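You operate a simulated robot arm through the tools that you are given. There is no shell and no other tool. Be economical: measure what you need, move in short steps, check, and stop when the job is done.

You run a simulated robot arm. Do the job below in one go: nothing can be reset, and whatever is moved stays where it is left.

Task
Move the teal vase onto the white saucer, wipe off the tea stain, stand the lavender in the vase.
Fine: use the cream cloth and put it back. Set down upright: teal vase. What is to be rubbed or washed off counts as gone when no trace of it is left.

It is judged by the outcome, as a careful person would: the job done as asked, and still so three seconds after it is handed in. It fails if anything else is knocked over, pushed out of place, dropped, spilled or broken. Flat cloth is picked up by pressing the open fingertips on it (5 to 10 N) and closing them slowly along it; thin cloth reads only 2 to 8 mm in the jaws.

Robot
A 6-joint arm with a two-finger parallel gripper, fixed in place. Base frame: the origin is at the foot of the arm, x ahead of it, y to its left, z up; the work surface is at about z = 0.745. Lengths are in m, angles in degrees, forces in N, time in s.
With the tool pointing down near the work surface it reaches from about 0.2 to 0.64 m from the base axis. Its first joint turns from -66.0 to 66.0 degrees. Payload 2.7 kg.
The TCP is the grasp point between the finger pads, 0.023 m short of the fingertips. In the tool frame z runs along the fingers and y along their closing line. Largest opening 0.094 m; finger width 0.038, thickness 0.01; the body of the gripper, 0.054 by 0.096 m, starts 0.039 m behind the TCP.
Orientation is that of the tool frame in the base frame, as a unit quaternion [w, x, y, z]. With the fingers straight down and closing along the base's y, the tool's x points along the base's -x, its y along +y and its z along -z.

Tools
- The arm moves only by the tool drive_tool. Its argument "increments" is a list of rows, each a list of 7 numbers: the finger opening in m, from 0 to 0.094, then the shift along the tool's x, y, z in units of 40 mm (1.0 is 40 mm), then the turn, a rotation vector about the tool's x, y, z in units of 4 degrees (1.0 is 4 degrees). In form: [[gripper, x, y, z, ax, ay, az], ...]. A call has 1 to 10 rows; each row shifts and turns the commanded pose from where the row before left it, along the tool's axes as they then stand. A call with a number of a shift or a turn outside -1 to 1 is refused whole. A row lasts 0.2 s, in which the tool goes at most 0.05 m and 8.6 degrees; a call with a longer step from one row to the next is refused whole, and so is a gripper value outside its range. Where a pose cannot be reached the arm comes as near as it can. A force on the tool above 60 N (or 10 N above the force at the start of the call, whichever is more), or a blocked arm, ends the call early, and 0.2 s more pass. The fingers move at their own pace (about 0.045 m/s each) and stop on an object; they squeeze with about 41 N. The grip force told is the motor's: it shows also when the fingers shut on nothing. Time passes only in rows, and 0.2 s behind the last, so rows that do not move let the fingers close. The reply holds the time, the measured pose of the TCP, the force on the tool along the base axes, the opening and the grip force, in the units named above and with some noise, with the torque about the TCP (base axes, N m) and any sound that the robot's microphone picked up, and new pictures: "show" is both (left out), scene, wrist or none.
- Cameras (640 x 400 px; columns grow to the right, rows downward): "scene" is fixed at [0.0901, -0.456, 1.3779]; the picture's right is [0.55, -0.83, 0.00], its down [-0.61, -0.40, -0.69] and it looks along [0.57, 0.38, -0.73] (base axes); focal length 286 px, centre (320, 200). "wrist" rides on the gripper at [0.087, 0.016, -0.074] in the tool frame; the picture's right is [-0.18, 0.98, 0.00], its down [-0.58, -0.11, -0.81] and it looks along [-0.79, -0.15, 0.59] (tool axes); focal length 243 px, centre (320, 200). There is no depth. A picture from a camera that has moved, and an enlarged one, comes with that camera's place and axes in the base frame and with its lens. The place of the scene camera against the robot may be out by one fixed shift of up to 0.018 m in any direction.
- zoom(camera, box): a new picture of the part [left, top, right, bottom] of that camera's present view, enlarged. No time passes.
- sign_off(): hands the job in; it is judged then, once.

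Go step by step. Nothing tells you positions but the pictures and the camera data: compare them with the known pose of the tool, close in by small moves and look again before you grip or let go. The budget is 120 turns and 200 pictures, counting those below and the enlarged ones. Unless the task says otherwise, let go and move clear before handing in, and close with one line.

The tools are called after "Call:" by a JSON object that holds its "name" and its "arguments". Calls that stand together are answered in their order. drive_tool: Moves the arm, as the interface text tells. Its arguments: {"type":"object","properties":{"increments":{"type":"array","items":{"type":"array","items":{"type":"number"}}},"show":{"type":"string","enum":["both","scene","wrist","none"]}},"required":["increments"]} The other tools are called the same way: zoom (camera, box) takes an enlarged picture of a part of a camera's view; sign_off () hands the job in.

At the start:

```text
t: 0.0
ee_pos: [0.4098, -0.1488, 1.1346]
tcp_rot: [0.0, 0.0, 1.0, -0.001]
wrist_force: [-1.0, -0.1, -0.9]
ft_torque: [-0.02, -0.02, -0.01]
gripper_width: 0.0939
finger_force: 0.0
```

scene: 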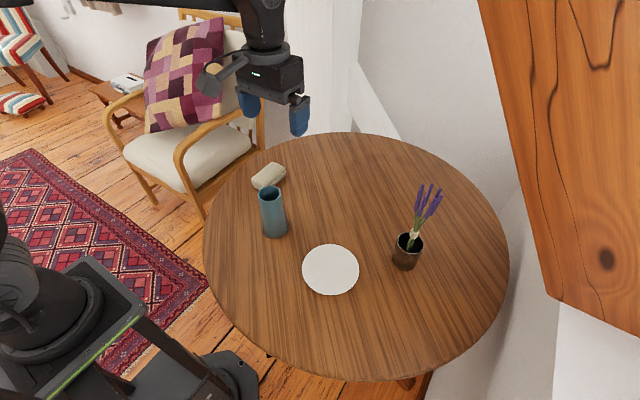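
wrist: 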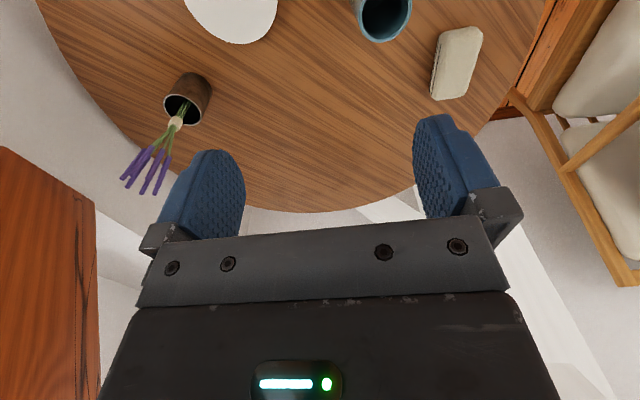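

I see the teal vase, a white saucer, lavender standing in a small brown pot and a cream cloth. I can't see the stain yet, so I'll zoom in to find it.

Call:
{"name": "zoom", "arguments": {"camera": "scene", "box": [200, 130, 360, 230]}}

Call:
{"name": "zoom", "arguments": {"camera": "scene", "box": [240, 220, 400, 320]}}

Call:
{"name": "zoom", "arguments": {"camera": "scene", "box": [350, 170, 510, 270]}}

Call:
{"name": "zoom", "arguments": {"camera": "scene", "box": [200, 200, 520, 400]}}

```text
4.00 times, centred on (280, 180) of scene
camera zoom: at [0.0901, -0.456, 1.3779], right [0.55, -0.83, 0.0], down [-0.61, -0.4, -0.69], along [0.57, 0.38, -0.73], focal length 1144 px, centre (480, 280)
```

zoom: 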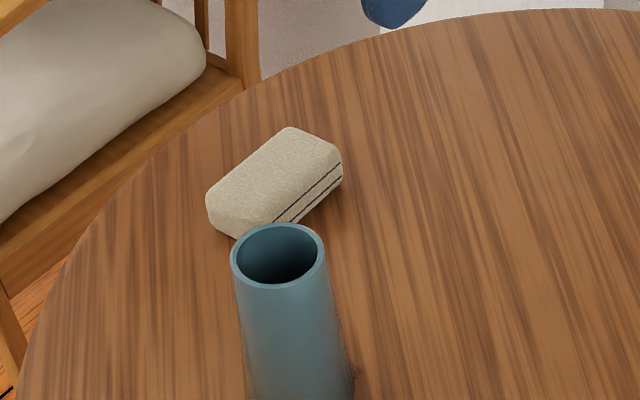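

```text
4.00 times, centred on (320, 270) of scene
camera zoom: at [0.0901, -0.456, 1.3779], right [0.55, -0.83, 0.0], down [-0.61, -0.4, -0.69], along [0.57, 0.38, -0.73], focal length 1144 px, centre (320, -80)
```

zoom: 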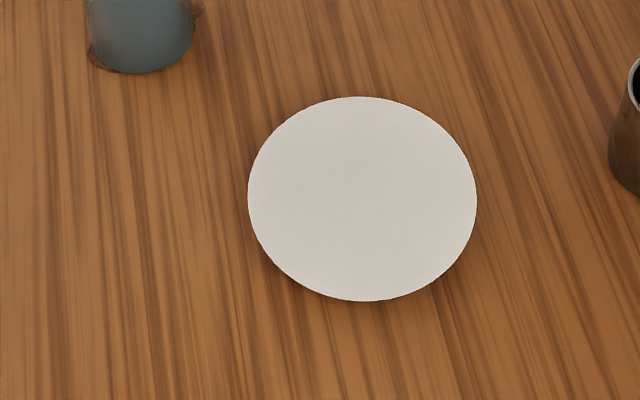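

```text
4.00 times, centred on (430, 220) of scene
camera zoom: at [0.0901, -0.456, 1.3779], right [0.55, -0.83, 0.0], down [-0.61, -0.4, -0.69], along [0.57, 0.38, -0.73], focal length 1144 px, centre (-120, 120)
```

zoom: 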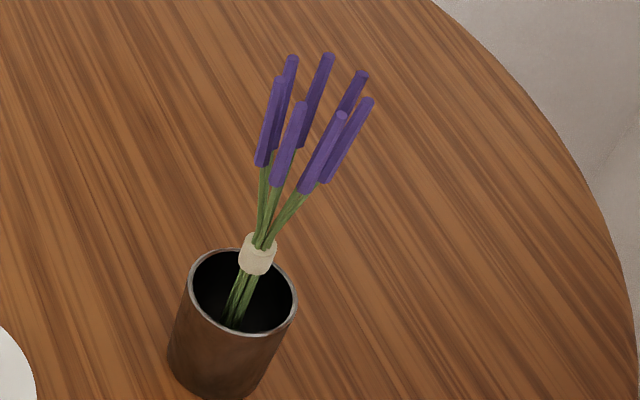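

```text
2.00 times, centred on (360, 300) of scene
camera zoom: at [0.0901, -0.456, 1.3779], right [0.55, -0.83, 0.0], down [-0.61, -0.4, -0.69], along [0.57, 0.38, -0.73], focal length 572 px, centre (240, 0)
```

zoom: 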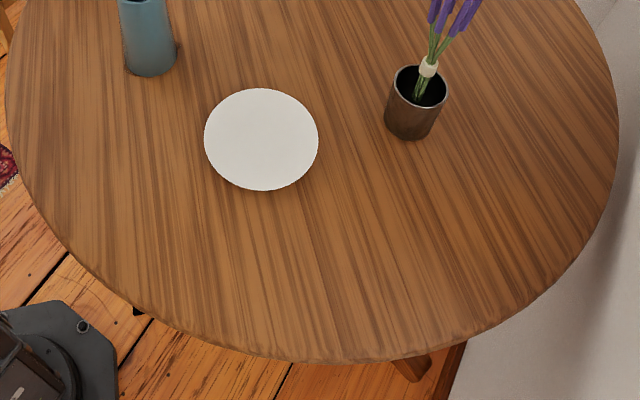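

The tea stain shows at the foot of the vase, so it's mostly underneath it. I put the vase near (0.41, -0.09), about 0.17 tall, the saucer near (0.40, -0.28) and the cloth near (0.57, 0.06). Next I'll move above the vase.

Call:
{"name": "drive_tool", "arguments": {"increments": [[0.094, -0.08, 0.475, 0.9, 0, 0, 0], [0.094, -0.08, 0.475, 0.9, 0, 0, 0], [0.094, -0.08, 0.475, 0.9, 0, 0, 0], [0.094, 0, 0, 0, 0, 0, 0]]}}

```text
t: 1.0
ee_pos: [0.4217, -0.0916, 1.0263]
tcp_rot: [0.0, 0.0, 1.0, 0.0]
wrist_force: [0.3, -0.4, 0.5]
ft_torque: [0.02, -0.01, 0.02]
gripper_width: 0.094
finger_force: 0.1
camera wrist: at [0.3343, -0.0759, 1.1001], right [0.18, 0.98, 0.0], down [0.58, -0.11, 0.81], along [0.79, -0.15, -0.59], focal length 243 px, centre (320, 200)
```

scene: 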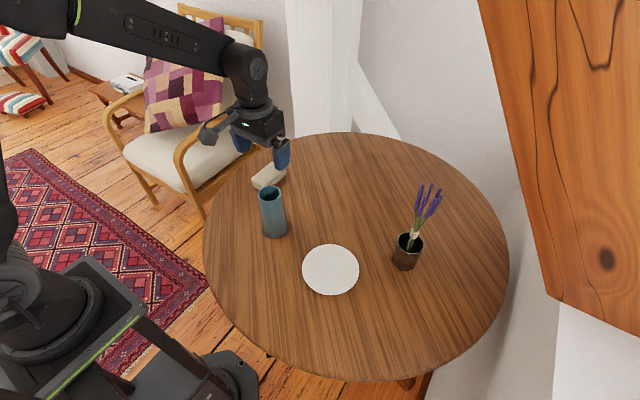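
wrist: 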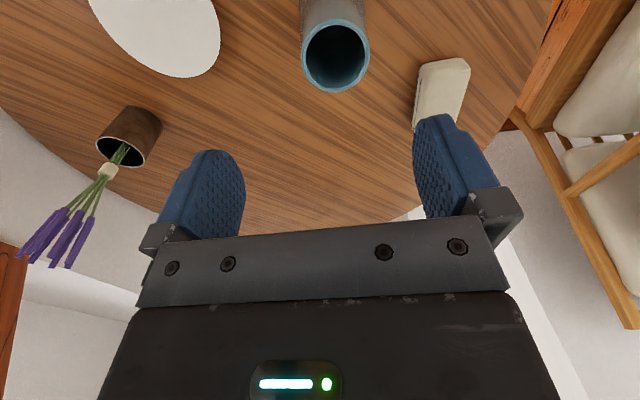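

The rim sits near (0.42, -0.08, 0.90). I'll line up in y and come down a little to refine that.

Call:
{"name": "drive_tool", "arguments": {"increments": [[0.094, 0.03, 0.3, 0.75, 0, 0, 0], [0.094, 0, 0, 0.75, 0, 0, 0], [0.094, 0, 0, 0, 0, 0, 0]]}}

Call:
{"name": "zoom", "arguments": {"camera": "scene", "box": [200, 130, 360, 230]}}

```text
t: 1.8
ee_pos: [0.4199, -0.081, 0.9668]
tcp_rot: [0.0, 0.0, 1.0, 0.0]
wrist_force: [0.2, 0.2, 0.1]
ft_torque: [-0.01, -0.02, 0.01]
gripper_width: 0.0938
finger_force: 0.0
camera wrist: at [0.3327, -0.0658, 1.0398], right [0.18, 0.98, 0.0], down [0.58, -0.11, 0.81], along [0.79, -0.15, -0.59], focal length 243 px, centre (320, 200)
```

scene: 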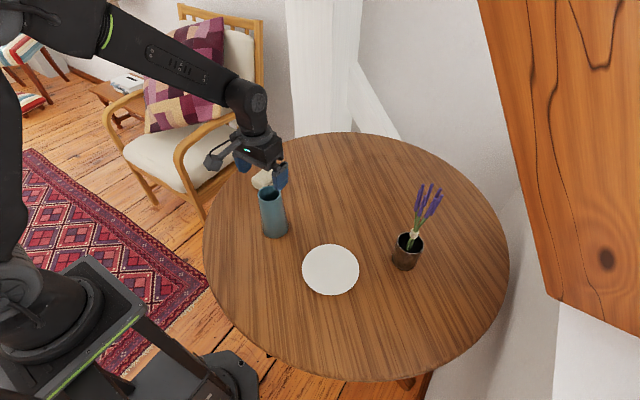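
wrist: 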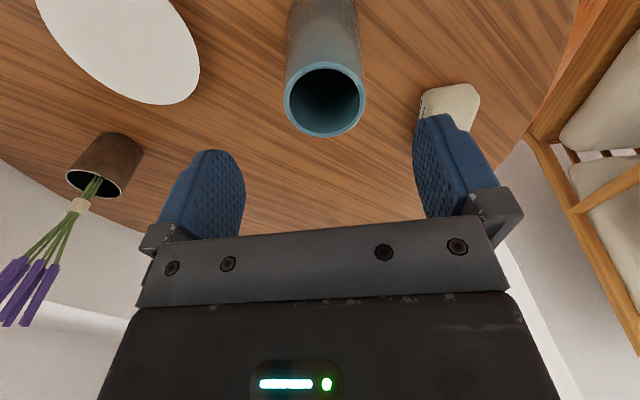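

```text
4.00 times, centred on (280, 180) of scene
camera zoom: at [0.0901, -0.456, 1.3779], right [0.55, -0.83, 0.0], down [-0.61, -0.4, -0.69], along [0.57, 0.38, -0.73], focal length 1144 px, centre (480, 280)
```

zoom: 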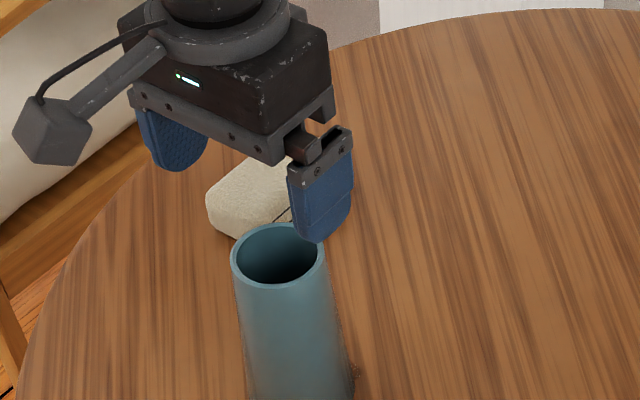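

Two views put the rim at (0.421, -0.079, 0.893), about 54 mm across. I'll go down to TCP z = 0.868 and close.

Call:
{"name": "drive_tool", "arguments": {"increments": [[0.094, -0.03, 0.05, 0.85, 0, 0, 0], [0.094, 0, 0, 0.85, 0, 0, 0], [0.094, 0, 0, 0.75, 0, 0, 0], [0.094, 0, 0, 0, 0, 0, 0]]}}

```text
t: 2.8
ee_pos: [0.4195, -0.0785, 0.866]
tcp_rot: [0.0, 0.0, 1.0, 0.0]
wrist_force: [0.6, -0.9, 0.0]
ft_torque: [0.02, 0.05, 0.0]
gripper_width: 0.0939
finger_force: 0.2
camera wrist: at [0.333, -0.063, 0.9412], right [0.18, 0.98, 0.0], down [0.58, -0.11, 0.81], along [0.79, -0.15, -0.59], focal length 243 px, centre (320, 200)
```

scene: 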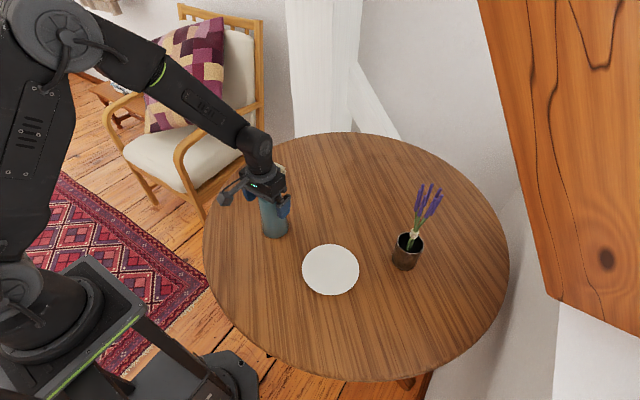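
wrist: 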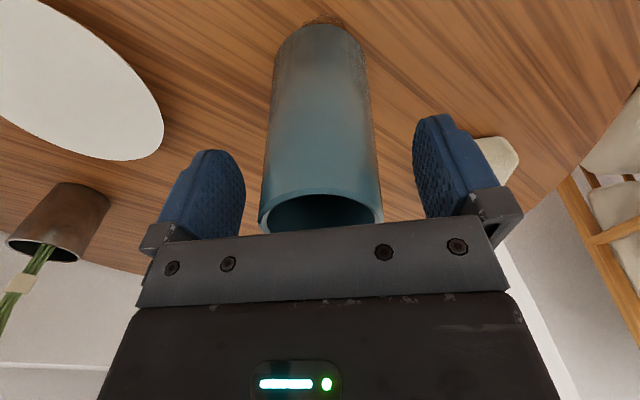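

The vase is centred between the fingers, so I'll close on it.

Call:
{"name": "drive_tool", "arguments": {"increments": [[0.06, 0, 0, 0, 0, 0, 0], [0.05, 0, 0, 0, 0, 0, 0], [0.04, 0, 0, 0, 0, 0, 0], [0.04, 0, 0, 0, 0, 0, 0], [0.04, 0, 0, 0, 0, 0, 0]], "show": "none"}}

```text
t: 4.0
ee_pos: [0.4188, -0.0794, 0.8675]
tcp_rot: [0.0, 0.0, 1.0, 0.0]
wrist_force: [0.4, -1.7, 0.1]
ft_torque: [-0.07, -0.05, -0.02]
gripper_width: 0.0622
finger_force: 40.6
```

The grip holds at 62 mm. I'll lift straight up.

Call:
{"name": "drive_tool", "arguments": {"increments": [[0.04, 0, 0, -0.3, 0, 0, 0], [0.04, 0, 0, -0.6, 0, 0, 0], [0.04, 0, 0, -0.6, 0, 0, 0], [0.04, 0, 0, 0, 0, 0, 0]]}}

Call:
{"name": "zoom", "arguments": {"camera": "scene", "box": [200, 180, 360, 280]}}

```text
t: 5.0
ee_pos: [0.4207, -0.0799, 0.9269]
tcp_rot: [0.0, -0.001, 1.0, 0.0]
wrist_force: [0.1, 0.1, -3.4]
ft_torque: [0.02, 0.09, 0.01]
gripper_width: 0.0618
finger_force: 41.1
camera wrist: at [0.3339, -0.0635, 1.0015], right [0.18, 0.98, 0.0], down [0.58, -0.11, 0.81], along [0.79, -0.15, -0.59], focal length 243 px, centre (320, 200)
```

scene: 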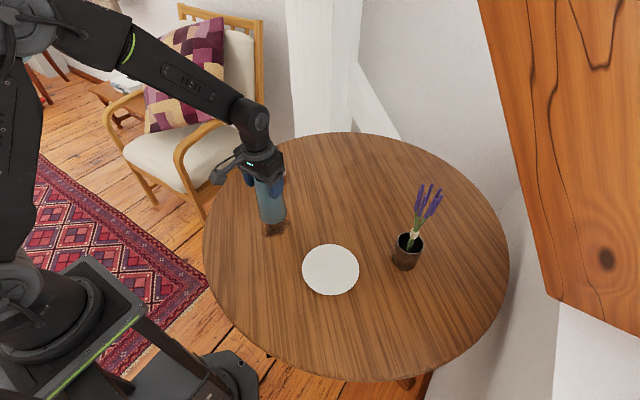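
wrist: 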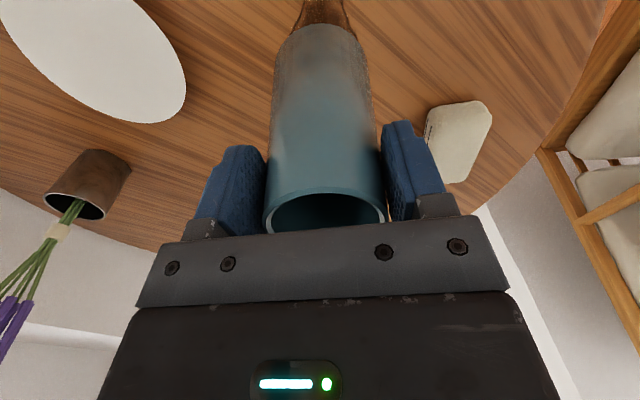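

```text
4.00 times, centred on (280, 230) of scene
camera zoom: at [0.0901, -0.456, 1.3779], right [0.55, -0.83, 0.0], down [-0.61, -0.4, -0.69], along [0.57, 0.38, -0.73], focal length 1144 px, centre (480, 80)
```

zoom: 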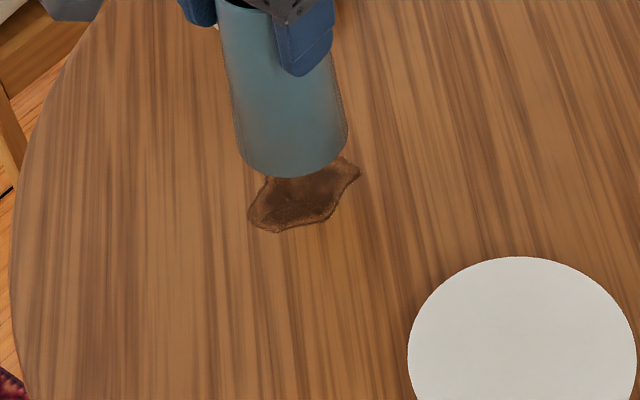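

The vase is clear and the stain is fully exposed at its old spot. The saucer's centre is near (0.397, -0.266), so I'll carry the vase above it and check.

Call:
{"name": "drive_tool", "arguments": {"increments": [[0.04, 0.1, -0.5, -0.2, 0, 0, 0], [0.04, 0.1, -0.9, 0, 0, 0, 0], [0.04, 0.1, -0.9, 0, 0, 0, 0], [0.04, 0.1, -0.9, 0, 0, 0, 0], [0.04, 0.1, -0.9, 0, 0, 0, 0], [0.04, 0.1, -0.55, 0, 0, 0, 0], [0.04, 0, 0, 0, 0, 0, 0]]}}

Call:
{"name": "zoom", "arguments": {"camera": "scene", "box": [240, 200, 400, 300]}}

```text
t: 6.6
ee_pos: [0.396, -0.2644, 0.9364]
tcp_rot: [0.001, 0.001, 1.0, 0.0]
wrist_force: [-0.6, -0.1, -3.6]
ft_torque: [0.01, 0.06, 0.0]
gripper_width: 0.0621
finger_force: 41.2
camera wrist: at [0.3097, -0.2491, 1.0106], right [0.18, 0.98, 0.0], down [0.58, -0.11, 0.81], along [0.79, -0.15, -0.59], focal length 243 px, centre (320, 200)
```

scene: 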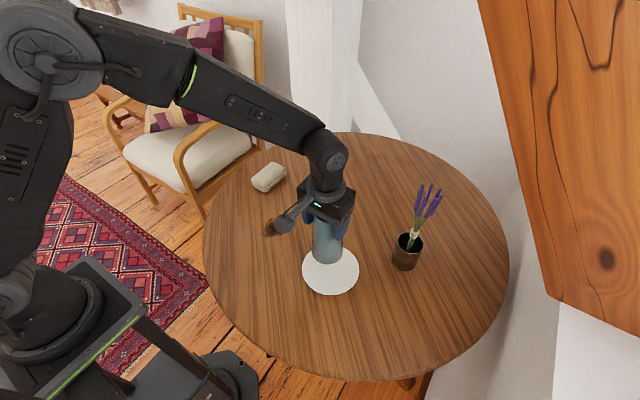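
wrist: 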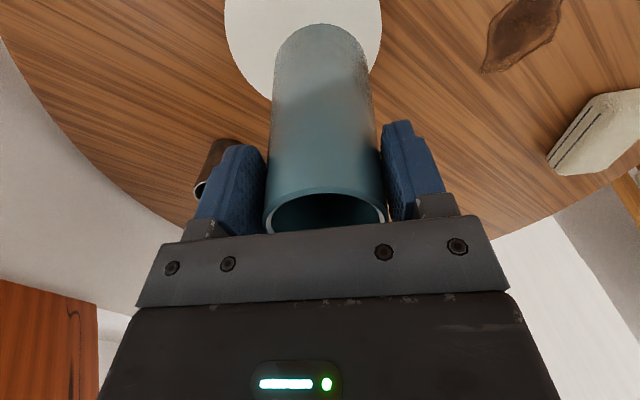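

```text
4.00 times, centred on (320, 250) of scene
camera zoom: at [0.0901, -0.4561, 1.3779], right [0.55, -0.83, 0.0], down [-0.61, -0.4, -0.69], along [0.57, 0.38, -0.73], focal length 1144 px, centre (320, 0)
```

zoom: 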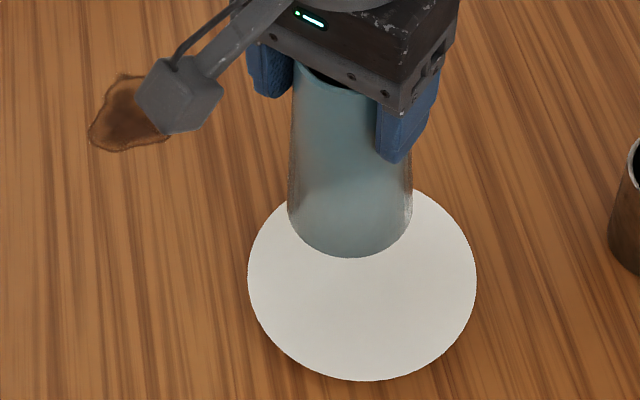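

Both views put the saucer's centre at about (0.391, -0.278), so I'll shift the vase over there, come partway down and look again.

Call:
{"name": "drive_tool", "arguments": {"increments": [[0.04, 0.13, -0.34, 0.4, 0, 0, 0], [0.04, 0, 0, 0.4, 0, 0, 0], [0.04, 0, 0, 0, 0, 0, 0]]}}

Call:
{"name": "zoom", "arguments": {"camera": "scene", "box": [240, 200, 400, 300]}}

```text
t: 7.4
ee_pos: [0.392, -0.2788, 0.9042]
tcp_rot: [0.0, 0.0, 1.0, 0.0]
wrist_force: [-0.2, 0.0, -3.5]
ft_torque: [-0.02, 0.04, 0.01]
gripper_width: 0.0622
finger_force: 41.0
camera wrist: at [0.3053, -0.2626, 0.9773], right [0.18, 0.98, 0.0], down [0.58, -0.11, 0.81], along [0.79, -0.15, -0.59], focal length 243 px, centre (320, 200)
```

scene: 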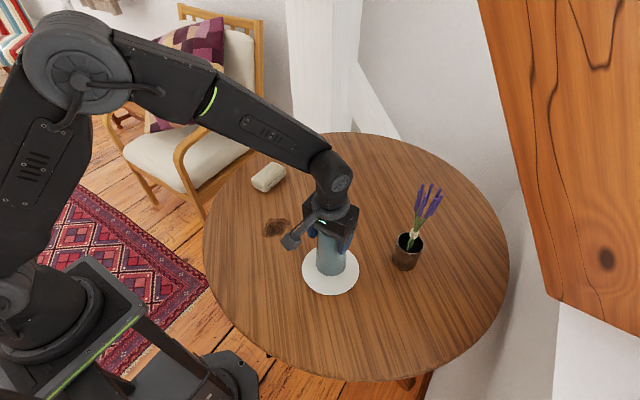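
wrist: 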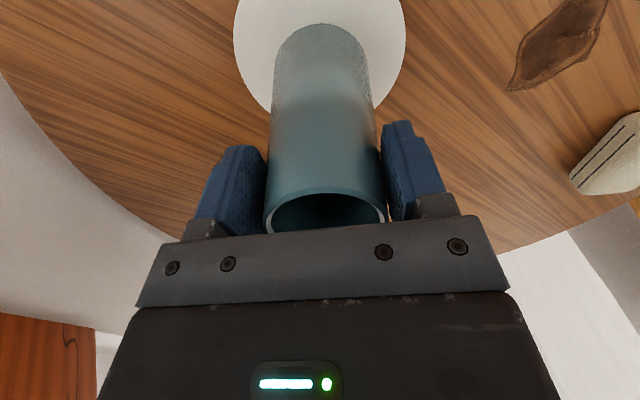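

```text
4.00 times, centred on (320, 250) of scene
camera zoom: at [0.0901, -0.456, 1.3779], right [0.55, -0.83, 0.0], down [-0.61, -0.4, -0.69], along [0.57, 0.38, -0.73], focal length 1144 px, centre (320, 0)
```

zoom: 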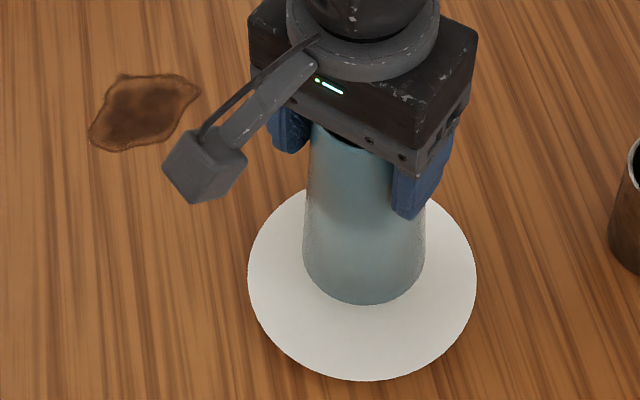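

The vase is centred over the saucer. I'll lower it slowly until it touches.

Call:
{"name": "drive_tool", "arguments": {"increments": [[0.04, 0, 0, 0.2, 0, 0, 0], [0.04, 0, 0, 0.15, 0, 0, 0], [0.04, 0, 0, 0, 0, 0, 0]], "show": "none"}}

Call:
{"name": "drive_tool", "arguments": {"increments": [[0.04, 0, 0, 0.06, 0, 0, 0], [0.04, 0, 0, 0, 0, 0, 0]], "show": "none"}}

```text
t: 8.2
ee_pos: [0.3912, -0.2782, 0.8894]
tcp_rot: [0.0, -0.001, 1.0, 0.0]
wrist_force: [0.5, 0.0, -2.9]
ft_torque: [-0.03, 0.04, 0.04]
gripper_width: 0.0622
finger_force: 41.2
```

```text
t: 8.8
ee_pos: [0.3908, -0.2782, 0.8871]
tcp_rot: [0.0, 0.0, 1.0, 0.0]
wrist_force: [-0.2, -0.1, -4.3]
ft_torque: [-0.01, 0.05, 0.02]
gripper_width: 0.0619
finger_force: 40.8
```

No contact yet, so I'll keep lowering in small steps.

Call:
{"name": "drive_tool", "arguments": {"increments": [[0.04, 0, 0, 0.06, 0, 0, 0], [0.04, 0, 0, 0.04, 0, 0, 0], [0.04, 0, 0, 0, 0, 0, 0]], "show": "none"}}

Call:
{"name": "drive_tool", "arguments": {"increments": [[0.04, 0, 0, 0.06, 0, 0, 0], [0.04, 0, 0, 0, 0, 0, 0]], "show": "scene"}}

Call:
{"name": "zoom", "arguments": {"camera": "scene", "box": [240, 200, 400, 300]}}

```text
t: 9.6
ee_pos: [0.391, -0.2767, 0.8834]
tcp_rot: [0.0, 0.001, 1.0, -0.001]
wrist_force: [-3.0, 0.4, 8.6]
ft_torque: [0.44, 0.31, 0.1]
gripper_width: 0.0621
finger_force: 40.7
```

```text
t: 10.2
ee_pos: [0.3905, -0.2775, 0.8829]
tcp_rot: [0.002, 0.0, 1.0, -0.003]
wrist_force: [-6.5, 0.3, 29.5]
ft_torque: [0.31, 0.55, 0.0]
gripper_width: 0.0621
finger_force: 41.7
```

scene: 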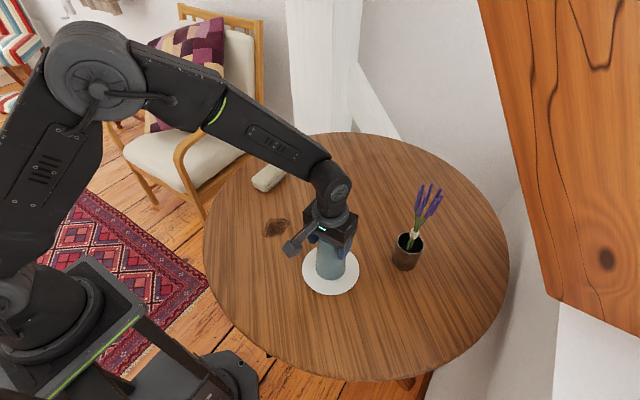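

```text
4.00 times, centred on (320, 250) of scene
camera zoom: at [0.0896, -0.4558, 1.378], right [0.55, -0.83, 0.0], down [-0.61, -0.4, -0.69], along [0.57, 0.38, -0.73], focal length 1144 px, centre (320, 0)
```

zoom: 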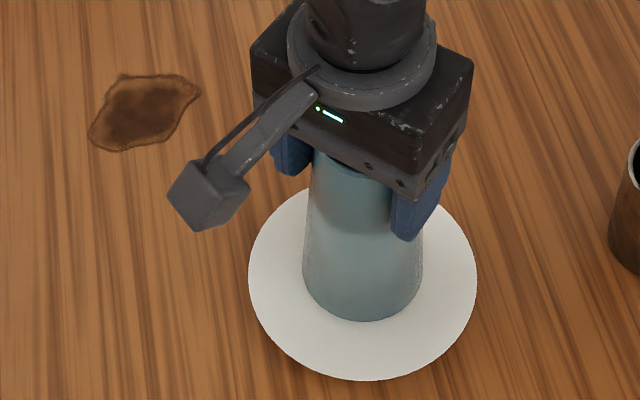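

The vase is seated. I'll ease the press, open slowly and go straight up.

Call:
{"name": "drive_tool", "arguments": {"increments": [[0.04, 0, 0, -0.06, 0, 0, 0], [0.064, 0, 0, 0, 0, 0, 0], [0.07, 0, 0, 0, 0, 0, 0], [0.08, 0, 0, 0, 0, 0, 0], [0.094, 0, 0, 0, 0, 0, 0], [0.094, 0, 0, -0.4, 0, 0, 0], [0.094, 0, 0, -0.9, 0, 0, 0], [0.094, 0, 0, -0.9, 0, 0, 0], [0.094, 0, 0, -0.5, 0, 0, 0]]}}

Call:
{"name": "zoom", "arguments": {"camera": "scene", "box": [240, 200, 400, 300]}}

```text
t: 12.2
ee_pos: [0.3904, -0.278, 0.9921]
tcp_rot: [-0.001, 0.0, 1.0, 0.001]
wrist_force: [-1.0, -0.1, 0.0]
ft_torque: [0.0, 0.04, 0.03]
gripper_width: 0.094
finger_force: 0.0
camera wrist: at [0.3052, -0.263, 1.0652], right [0.18, 0.98, 0.0], down [0.58, -0.11, 0.81], along [0.79, -0.15, -0.59], focal length 243 px, centre (320, 200)
```

scene: 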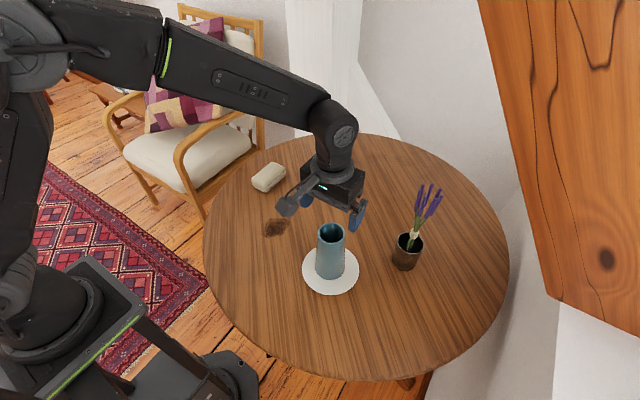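
wrist: 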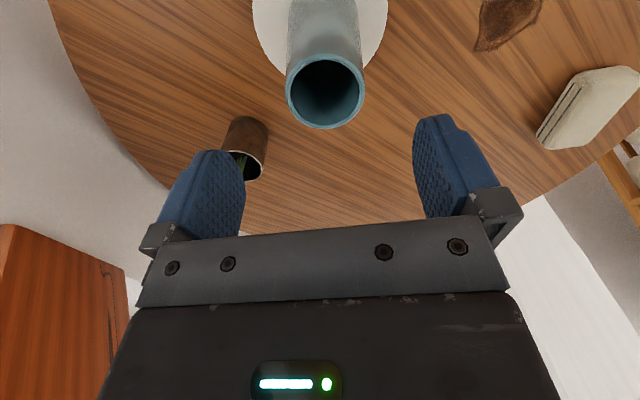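

```text
4.00 times, centred on (320, 250) of scene
camera zoom: at [0.0901, -0.456, 1.3779], right [0.55, -0.83, 0.0], down [-0.61, -0.4, -0.69], along [0.57, 0.38, -0.73], focal length 1144 px, centre (320, 0)
```

zoom: 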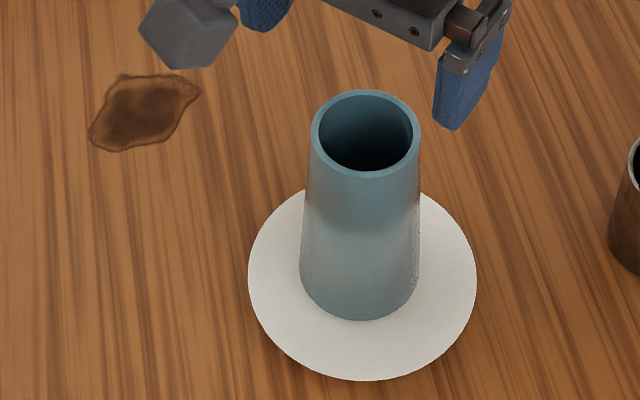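

The vase stands upright in the middle of the saucer. Next I'll go over to the cloth.

Call:
{"name": "drive_tool", "arguments": {"increments": [[0.094, -0.47, 0.94, 0, 0, 0, 0], [0.094, -0.47, 0.94, 0, 0, 0, 0], [0.094, -0.47, 0.94, 0, 0, 0, 0], [0.094, -0.47, 0.94, 0, 0, 0, 0], [0.094, -0.47, 0.94, 0, 0, 0, 0], [0.094, -0.47, 0.94, 0.4, 0, 0, 0], [0.094, -0.47, 0.94, 0.4, 0, 0, 0], [0.094, -0.47, 0.94, 0.4, 0, 0, 0], [0.094, -0.4, 0.94, 0.4, 0, 0, 0], [0.094, 0, 0, 0, 0, 0, 0]]}}

```text
t: 14.4
ee_pos: [0.5585, 0.0618, 0.9258]
tcp_rot: [0.0, -0.001, 1.0, 0.0]
wrist_force: [0.1, -0.2, 0.3]
ft_torque: [0.03, 0.0, 0.03]
gripper_width: 0.0937
finger_force: 0.0
camera wrist: at [0.4712, 0.0772, 1.0002], right [0.18, 0.98, 0.0], down [0.58, -0.11, 0.81], along [0.79, -0.15, -0.59], focal length 243 px, centre (320, 200)
```

scene: 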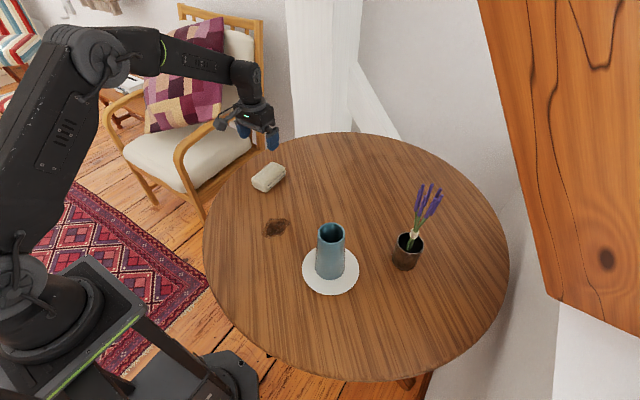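
wrist: 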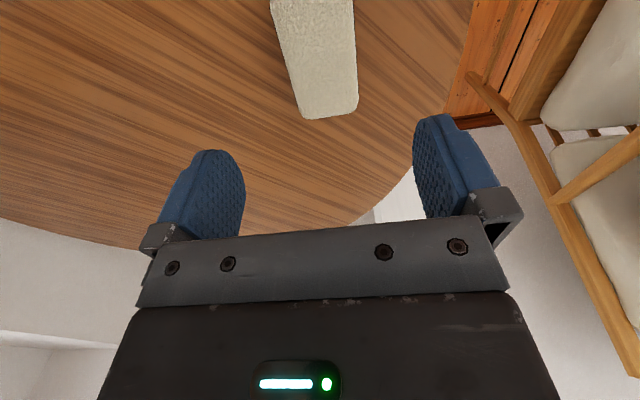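

The cloth block is centred near (0.571, 0.058), lies along x and is about 60 mm wide. I'll come down partway and check.

Call:
{"name": "drive_tool", "arguments": {"increments": [[0.094, -0.15, -0.05, 0.75, 0, 0, 0], [0.094, -0.15, -0.03, 0.75, 0, 0, 0], [0.094, 0, 0, 0.75, 0, 0, 0], [0.094, 0, 0, 0.6, 0, 0, 0], [0.094, 0, 0, 0, 0, 0, 0]]}}

Call:
{"name": "zoom", "arguments": {"camera": "scene", "box": [200, 130, 360, 230]}}

```text
t: 15.6
ee_pos: [0.5714, 0.0585, 0.8135]
tcp_rot: [0.002, 0.0, 1.0, 0.0]
wrist_force: [-0.5, -0.6, 0.2]
ft_torque: [0.0, -0.02, -0.01]
gripper_width: 0.0941
finger_force: 0.0
camera wrist: at [0.4836, 0.0737, 0.8867], right [0.18, 0.98, 0.0], down [0.58, -0.11, 0.81], along [0.79, -0.15, -0.59], focal length 243 px, centre (320, 200)
```

scene: 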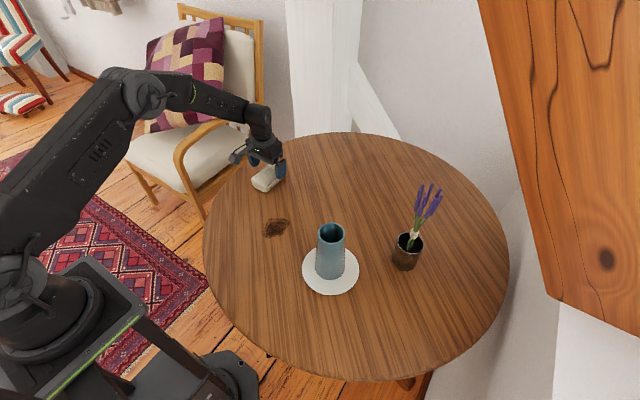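
wrist: 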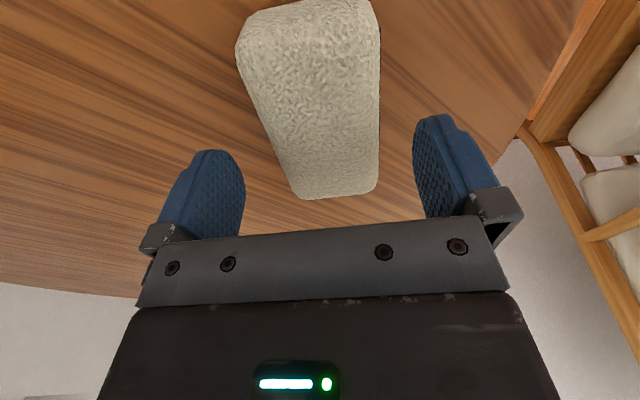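

```text
4.00 times, centred on (280, 180) of scene
camera zoom: at [0.0901, -0.456, 1.3779], right [0.55, -0.83, 0.0], down [-0.61, -0.4, -0.69], along [0.57, 0.38, -0.73], focal length 1144 px, centre (480, 280)
```

zoom: 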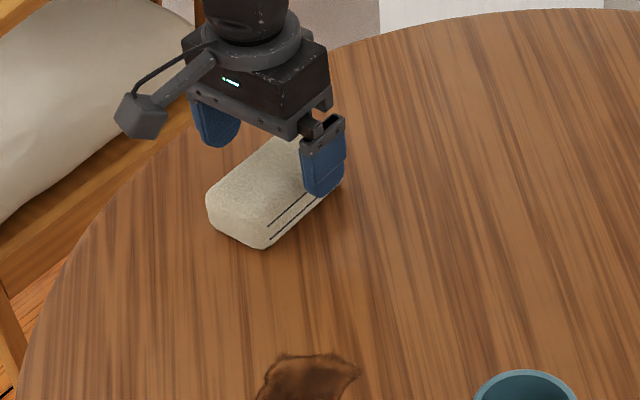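

The cloth is centred and straight between the fingers. I'll lower and close on its sides, keeping the tips just above the table.

Call:
{"name": "drive_tool", "arguments": {"increments": [[0.094, 0, 0, 0.5, 0, 0, 0], [0.094, 0, 0, 0.42, 0, 0, 0], [0.094, 0, 0, 0, 0, 0, 0], [0.06, 0, 0, 0, 0, 0, 0], [0.05, 0, 0, 0, 0, 0, 0], [0.04, 0, 0, 0, 0, 0, 0], [0.03, 0, 0, 0, 0, 0, 0], [0.03, 0, 0, 0, 0, 0, 0]]}}

```text
t: 17.4
ee_pos: [0.5689, 0.0577, 0.7769]
tcp_rot: [0.0, -0.001, 1.0, 0.001]
wrist_force: [0.8, 0.3, 0.7]
ft_torque: [0.0, -0.03, -0.03]
gripper_width: 0.0615
finger_force: 41.2
camera wrist: at [0.4833, 0.0728, 0.8505], right [0.18, 0.98, 0.0], down [0.58, -0.11, 0.81], along [0.79, -0.15, -0.59], focal length 243 px, centre (320, 200)
```

scene: 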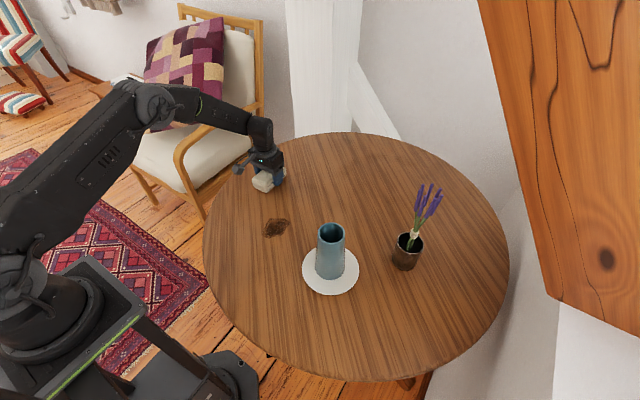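
wrist: 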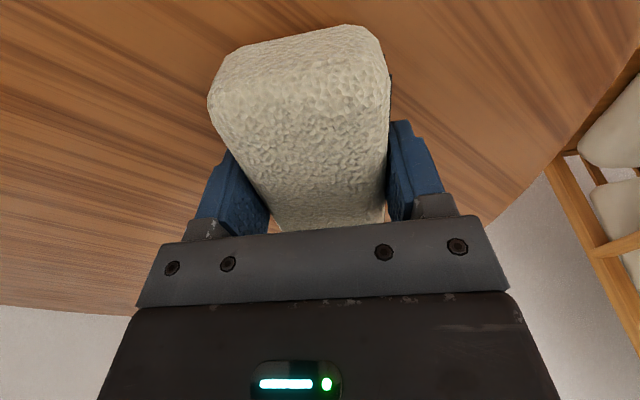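

The cloth is held. The stain spans roughly x 0.385–0.465 and y -0.115 to -0.04. I'll lift the cloth and take it above the stain.

Call:
{"name": "drive_tool", "arguments": {"increments": [[0.03, 0, 0, -0.6, 0, 0, 0], [0.03, 0, 0, -0.7, 0, 0, 0], [0.03, 0.73, -0.675, 0, 0, 0, 0], [0.03, 0.73, -0.675, 0, 0, 0, 0], [0.03, 0.73, -0.675, 0, 0, 0, 0], [0.03, 0.73, -0.675, 0, 0, 0, 0], [0.03, 0.73, -0.675, 0, 0, 0, 0], [0.03, 0, 0, 0.5, 0, 0, 0], [0.03, 0, 0, 0, 0, 0, 0]]}}

Call:
{"name": "zoom", "arguments": {"camera": "scene", "box": [200, 170, 360, 270]}}

```text
t: 19.4
ee_pos: [0.4238, -0.0785, 0.8085]
tcp_rot: [0.0, 0.0, 1.0, 0.0]
wrist_force: [0.0, 0.7, -1.2]
ft_torque: [0.02, -0.05, 0.01]
gripper_width: 0.0614
finger_force: 41.6
camera wrist: at [0.337, -0.0618, 0.8822], right [0.18, 0.98, 0.0], down [0.58, -0.11, 0.81], along [0.79, -0.15, -0.59], focal length 243 px, centre (320, 200)
```

scene: 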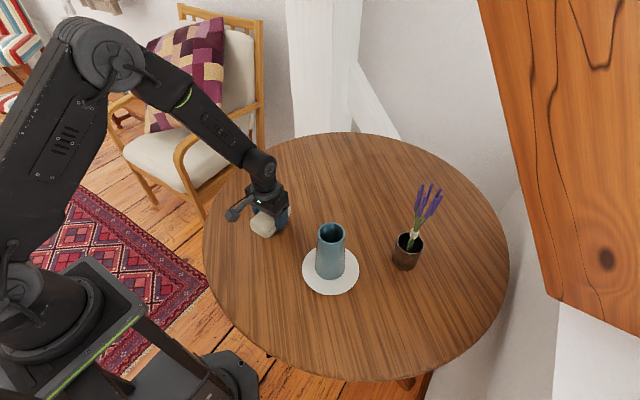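
wrist: 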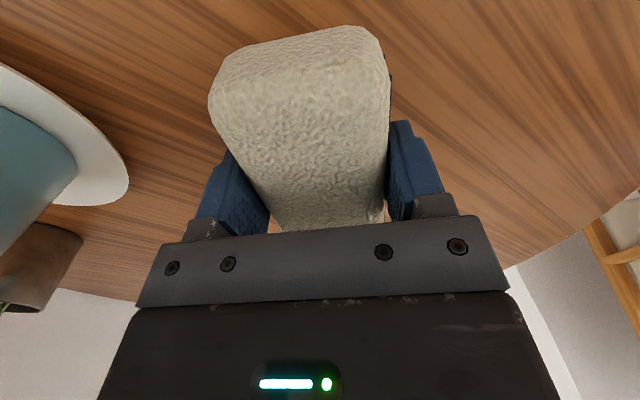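

```text
4.00 times, centred on (280, 220) of scene
camera zoom: at [0.0901, -0.456, 1.3779], right [0.55, -0.83, 0.0], down [-0.61, -0.4, -0.69], along [0.57, 0.38, -0.73], focal length 1144 px, centre (480, 120)
```

zoom: 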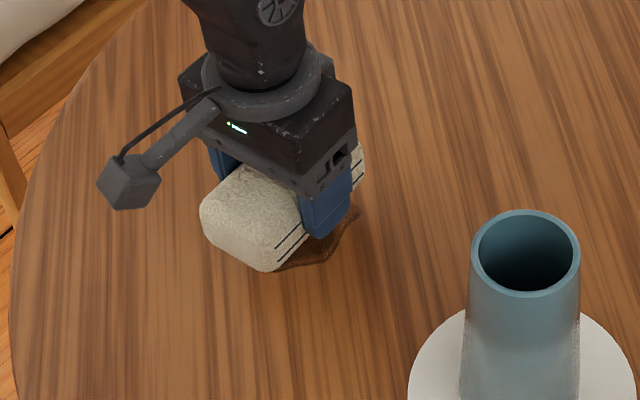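

The cloth is above the stain. I'll lower it until it presses lightly.

Call:
{"name": "drive_tool", "arguments": {"increments": [[0.03, 0, 0, 0.4, 0, 0, 0], [0.03, 0, 0, 0.3, 0, 0, 0], [0.03, 0, 0, 0.1, 0, 0, 0], [0.03, 0, 0, 0, 0, 0, 0]], "show": "none"}}

Call:
{"name": "drive_tool", "arguments": {"increments": [[0.03, 0, 0, 0.05, 0, 0, 0], [0.03, 0, 0, 0, 0, 0, 0]], "show": "none"}}

```text
t: 20.4
ee_pos: [0.4238, -0.0778, 0.776]
tcp_rot: [0.0, 0.0, 1.0, 0.0]
wrist_force: [-1.7, 1.8, 6.6]
ft_torque: [0.04, 0.17, -0.04]
gripper_width: 0.0613
finger_force: 41.3
```

```text
t: 21.0
ee_pos: [0.4239, -0.0773, 0.7759]
tcp_rot: [0.001, 0.0, 1.0, 0.0]
wrist_force: [-11.6, 3.6, 43.3]
ft_torque: [0.19, 0.92, -0.03]
gripper_width: 0.0614
finger_force: 41.1
```

Contact is a bit firm at 43 N. I'll ease off and stroke back and forth across the stain.

Call:
{"name": "drive_tool", "arguments": {"increments": [[0.03, 0, 0, -0.03, 0, 0, 0], [0.03, 0, 0.6, 0, 0, 0, 0], [0.03, 0, 0.5, 0, 0, 0, 0], [0.03, 0, -0.75, 0, 0, 0, 0], [0.03, 0, -0.75, 0, 0, 0, 0], [0.03, 0, -0.75, 0, 0, 0, 0], [0.03, 0, 0.75, 0, 0, 0, 0], [0.03, 0, 0.75, 0, 0, 0, 0], [0.03, 0, 0, 0, 0, 0, 0]], "show": "scene"}}

Call:
{"name": "zoom", "arguments": {"camera": "scene", "box": [200, 170, 360, 270]}}

```text
t: 23.0
ee_pos: [0.4224, -0.0637, 0.7761]
tcp_rot: [0.001, 0.0, 1.0, 0.0]
wrist_force: [2.1, -11.0, 21.0]
ft_torque: [-0.28, -0.21, -0.12]
gripper_width: 0.0613
finger_force: 41.3
```

scene: 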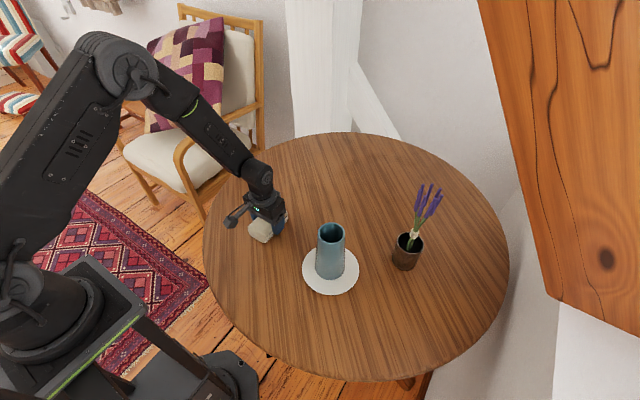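

```text
4.00 times, centred on (280, 220) of scene
camera zoom: at [0.0898, -0.4562, 1.3778], right [0.55, -0.83, 0.0], down [-0.61, -0.4, -0.69], along [0.57, 0.38, -0.73], focal length 1144 px, centre (480, 120)
```

zoom: 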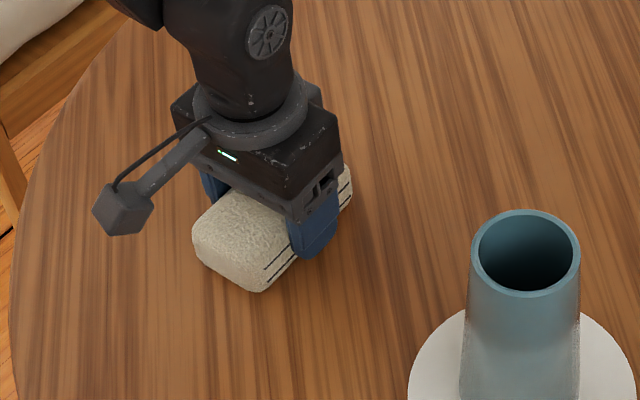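

Good contact at 21 N and the stain is disappearing. I'll add strokes along x and y, staying well clear of the saucer.

Call:
{"name": "drive_tool", "arguments": {"increments": [[0.03, -0.7, 0, 0, 0, 0, 0], [0.03, 0, 0.5, 0, 0, 0, 0], [0.03, 0, -0.9, 0, 0, 0, 0], [0.03, 0, -0.9, 0, 0, 0, 0], [0.03, 0.7, 0, 0, 0, 0, 0], [0.03, 0.7, 0, 0, 0, 0, 0], [0.03, 0, 0.9, 0, 0, 0, 0], [0.03, 0, 0.9, 0, 0, 0, 0], [0.03, -0.7, -0.5, 0, 0, 0, 0], [0.03, 0, 0, 0, 0, 0, 0]], "show": "none"}}

Call:
{"name": "drive_tool", "arguments": {"increments": [[0.03, 0, 0, -0.5, 0, 0, 0], [0.03, 0, 0, -0.9, 0, 0, 0], [0.03, -0.8, 0.8, -0.3, 0, 0, 0], [0.03, -0.8, 0.8, 0, 0, 0, 0], [0.03, -0.8, 0.8, 0, 0, 0, 0], [0.03, 0, 0, 0, 0, 0, 0]]}}

Call:
{"name": "zoom", "arguments": {"camera": "scene", "box": [220, 190, 340, 265]}}

```text
t: 24.9
ee_pos: [0.4022, -0.0476, 0.7759]
tcp_rot: [-0.002, -0.001, 1.0, 0.001]
wrist_force: [0.5, -1.1, 6.6]
ft_torque: [-0.17, -0.16, 0.04]
gripper_width: 0.0614
finger_force: 41.3
stopped in row 9: the force on the tool passed its limit at 63 N (the readings are from after the stop); the commanded pose is now the measured one
```

```text
t: 26.3
ee_pos: [0.5008, 0.048, 0.8434]
tcp_rot: [-0.005, 0.001, 1.0, 0.001]
wrist_force: [-0.3, 0.4, -0.9]
ft_torque: [0.0, 0.0, -0.01]
gripper_width: 0.0614
finger_force: 41.0
camera wrist: at [0.4161, 0.0641, 0.9175], right [0.18, 0.98, 0.0], down [0.59, -0.11, 0.8], along [0.79, -0.15, -0.6], focal length 243 px, centre (320, 200)
```

scene: 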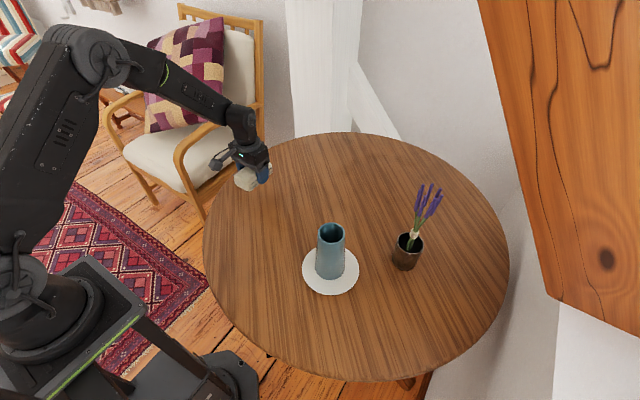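
wrist: 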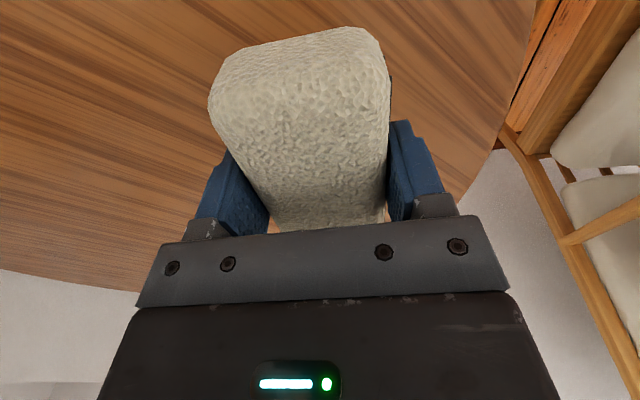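

```text
5.33 times, centred on (280, 228) of scene
camera zoom: at [0.0901, -0.456, 1.3779], right [0.55, -0.83, 0.0], down [-0.61, -0.4, -0.69], along [0.57, 0.38, -0.73], focal length 1526 px, centre (533, 53)
```

zoom: 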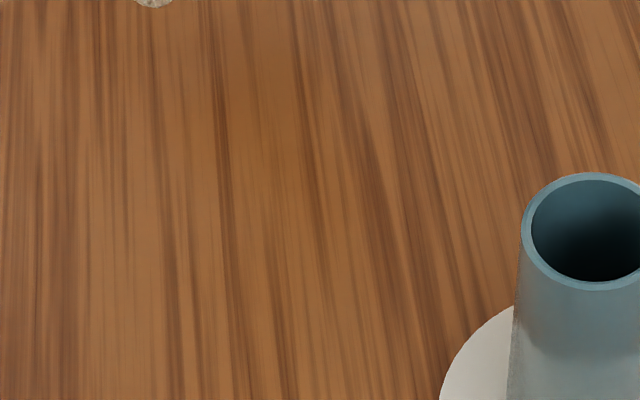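

The stain looks gone, so I'll check that spot more closely.

Call:
{"name": "zoom", "arguments": {"camera": "scene", "box": [251, 212, 299, 242]}}

```text
13.33 times, centred on (275, 227) of scene
camera zoom: at [0.0901, -0.456, 1.3779], right [0.55, -0.83, 0.0], down [-0.61, -0.4, -0.69], along [0.57, 0.38, -0.73], focal length 3814 px, centre (920, -160)
```

zoom: 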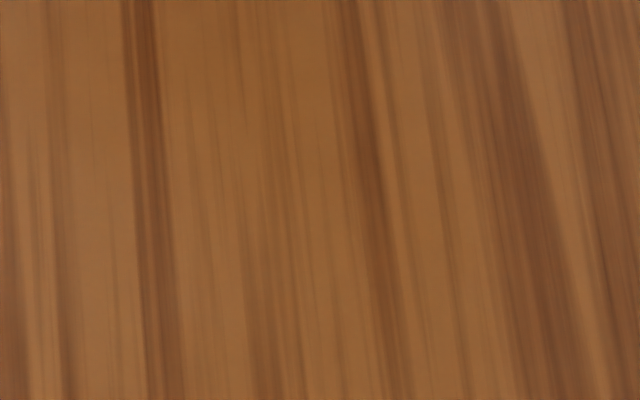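

It's clean. I'll take the cloth back to its original place.

Call:
{"name": "drive_tool", "arguments": {"increments": [[0.03, -0.87, 0.13, 0, 0, 0, 0], [0.03, -0.87, 0.12, 0, 0, 0, 0], [0.03, 0, 0, 0.7, 0, 0, 0], [0.03, 0, 0, 0.6, 0, 0, 0], [0.03, 0, 0, 0.2, 0, 0, 0], [0.03, 0, 0, 0, 0, 0, 0]]}}

Call:
{"name": "zoom", "arguments": {"camera": "scene", "box": [200, 130, 360, 230]}}

```text
t: 27.7
ee_pos: [0.5676, 0.0578, 0.7815]
tcp_rot: [-0.004, 0.0, 1.0, 0.001]
wrist_force: [0.0, 0.7, 0.0]
ft_torque: [0.0, 0.01, 0.01]
gripper_width: 0.0612
finger_force: 40.9
camera wrist: at [0.4824, 0.0731, 0.8563], right [0.18, 0.98, 0.0], down [0.59, -0.11, 0.8], along [0.79, -0.15, -0.6], focal length 243 px, centre (320, 200)
```

scene: 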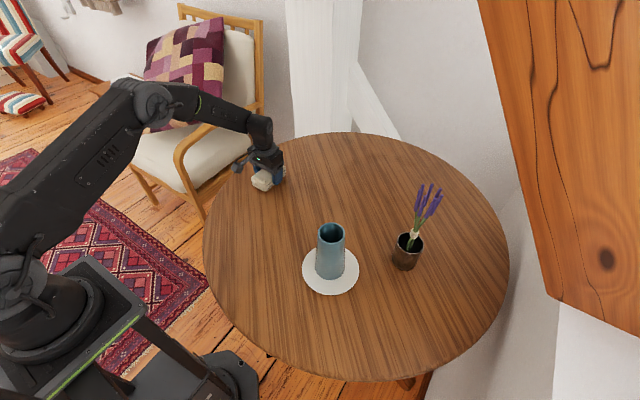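
wrist: 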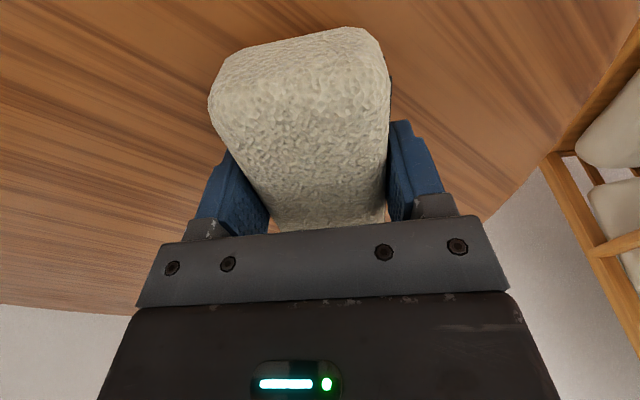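

```text
4.00 times, centred on (280, 180) of scene
camera zoom: at [0.0901, -0.456, 1.3779], right [0.55, -0.83, 0.0], down [-0.61, -0.4, -0.69], along [0.57, 0.38, -0.73], focal length 1144 px, centre (480, 280)
```

zoom: 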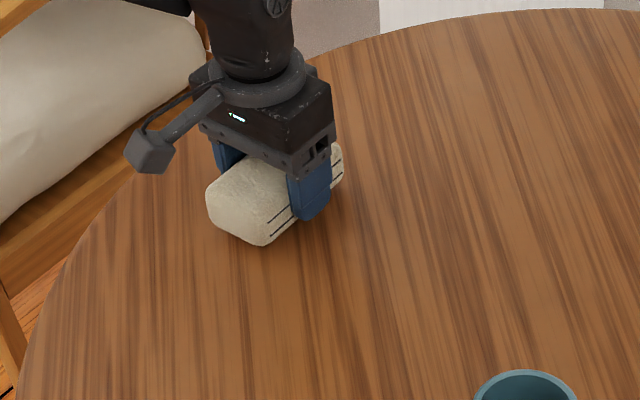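

The cloth matches its original place. I'll lower the last few millimetres, release and rise.

Call:
{"name": "drive_tool", "arguments": {"increments": [[0.03, -0.03, 0, 0.1, 0, 0, 0], [0.03, 0, 0, 0, 0, 0, 0], [0.065, 0, 0, 0, 0, 0, 0], [0.08, 0, 0, 0, 0, 0, 0], [0.094, 0, 0, 0, 0, 0, 0], [0.094, 0, 0, 0, 0, 0, 0], [0.094, 0, 0, -0.5, 0, 0, 0], [0.094, 0, 0, -0.9, 0, 0, 0], [0.094, 0, 0, -0.9, 0, 0, 0], [0.094, 0, 0, -0.9, 0, 0, 0]]}}

Call:
{"name": "zoom", "arguments": {"camera": "scene", "box": [200, 130, 360, 230]}}

```text
t: 29.9
ee_pos: [0.5703, 0.0575, 0.9061]
tcp_rot: [-0.005, 0.0, 1.0, 0.001]
wrist_force: [0.2, -1.1, 0.6]
ft_torque: [0.02, -0.03, -0.02]
gripper_width: 0.0939
finger_force: 0.1
camera wrist: at [0.4841, 0.0724, 0.9808], right [0.18, 0.98, 0.0], down [0.59, -0.11, 0.8], along [0.79, -0.15, -0.6], focal length 243 px, centre (320, 200)
```

scene: 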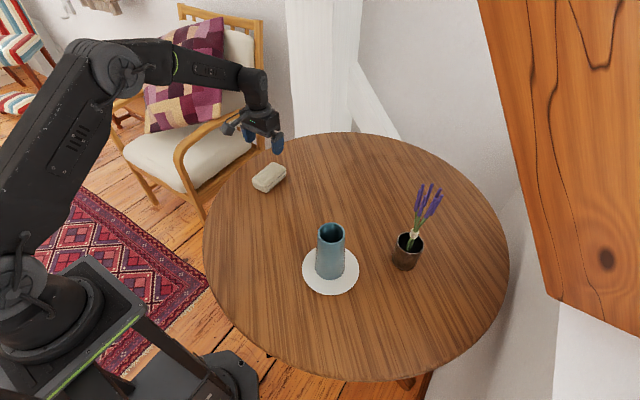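
wrist: 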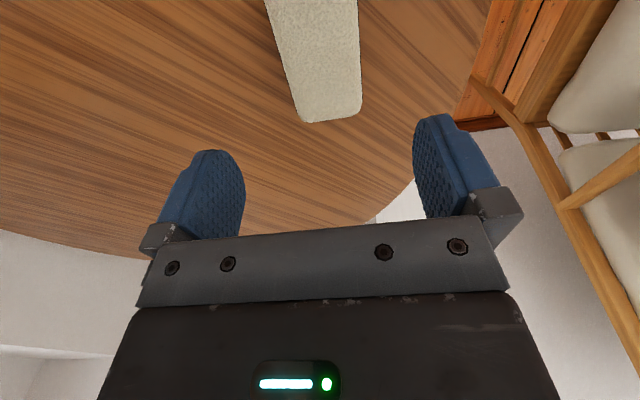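

```text
4.00 times, centred on (280, 180) of scene
camera zoom: at [0.0901, -0.456, 1.3779], right [0.55, -0.83, 0.0], down [-0.61, -0.4, -0.69], along [0.57, 0.38, -0.73], focal length 1144 px, centre (480, 280)
```

zoom: 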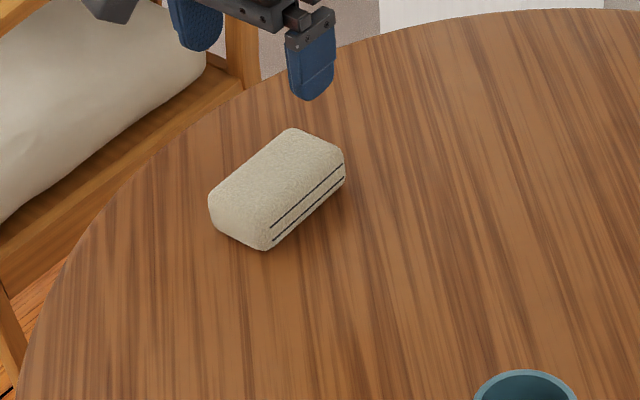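

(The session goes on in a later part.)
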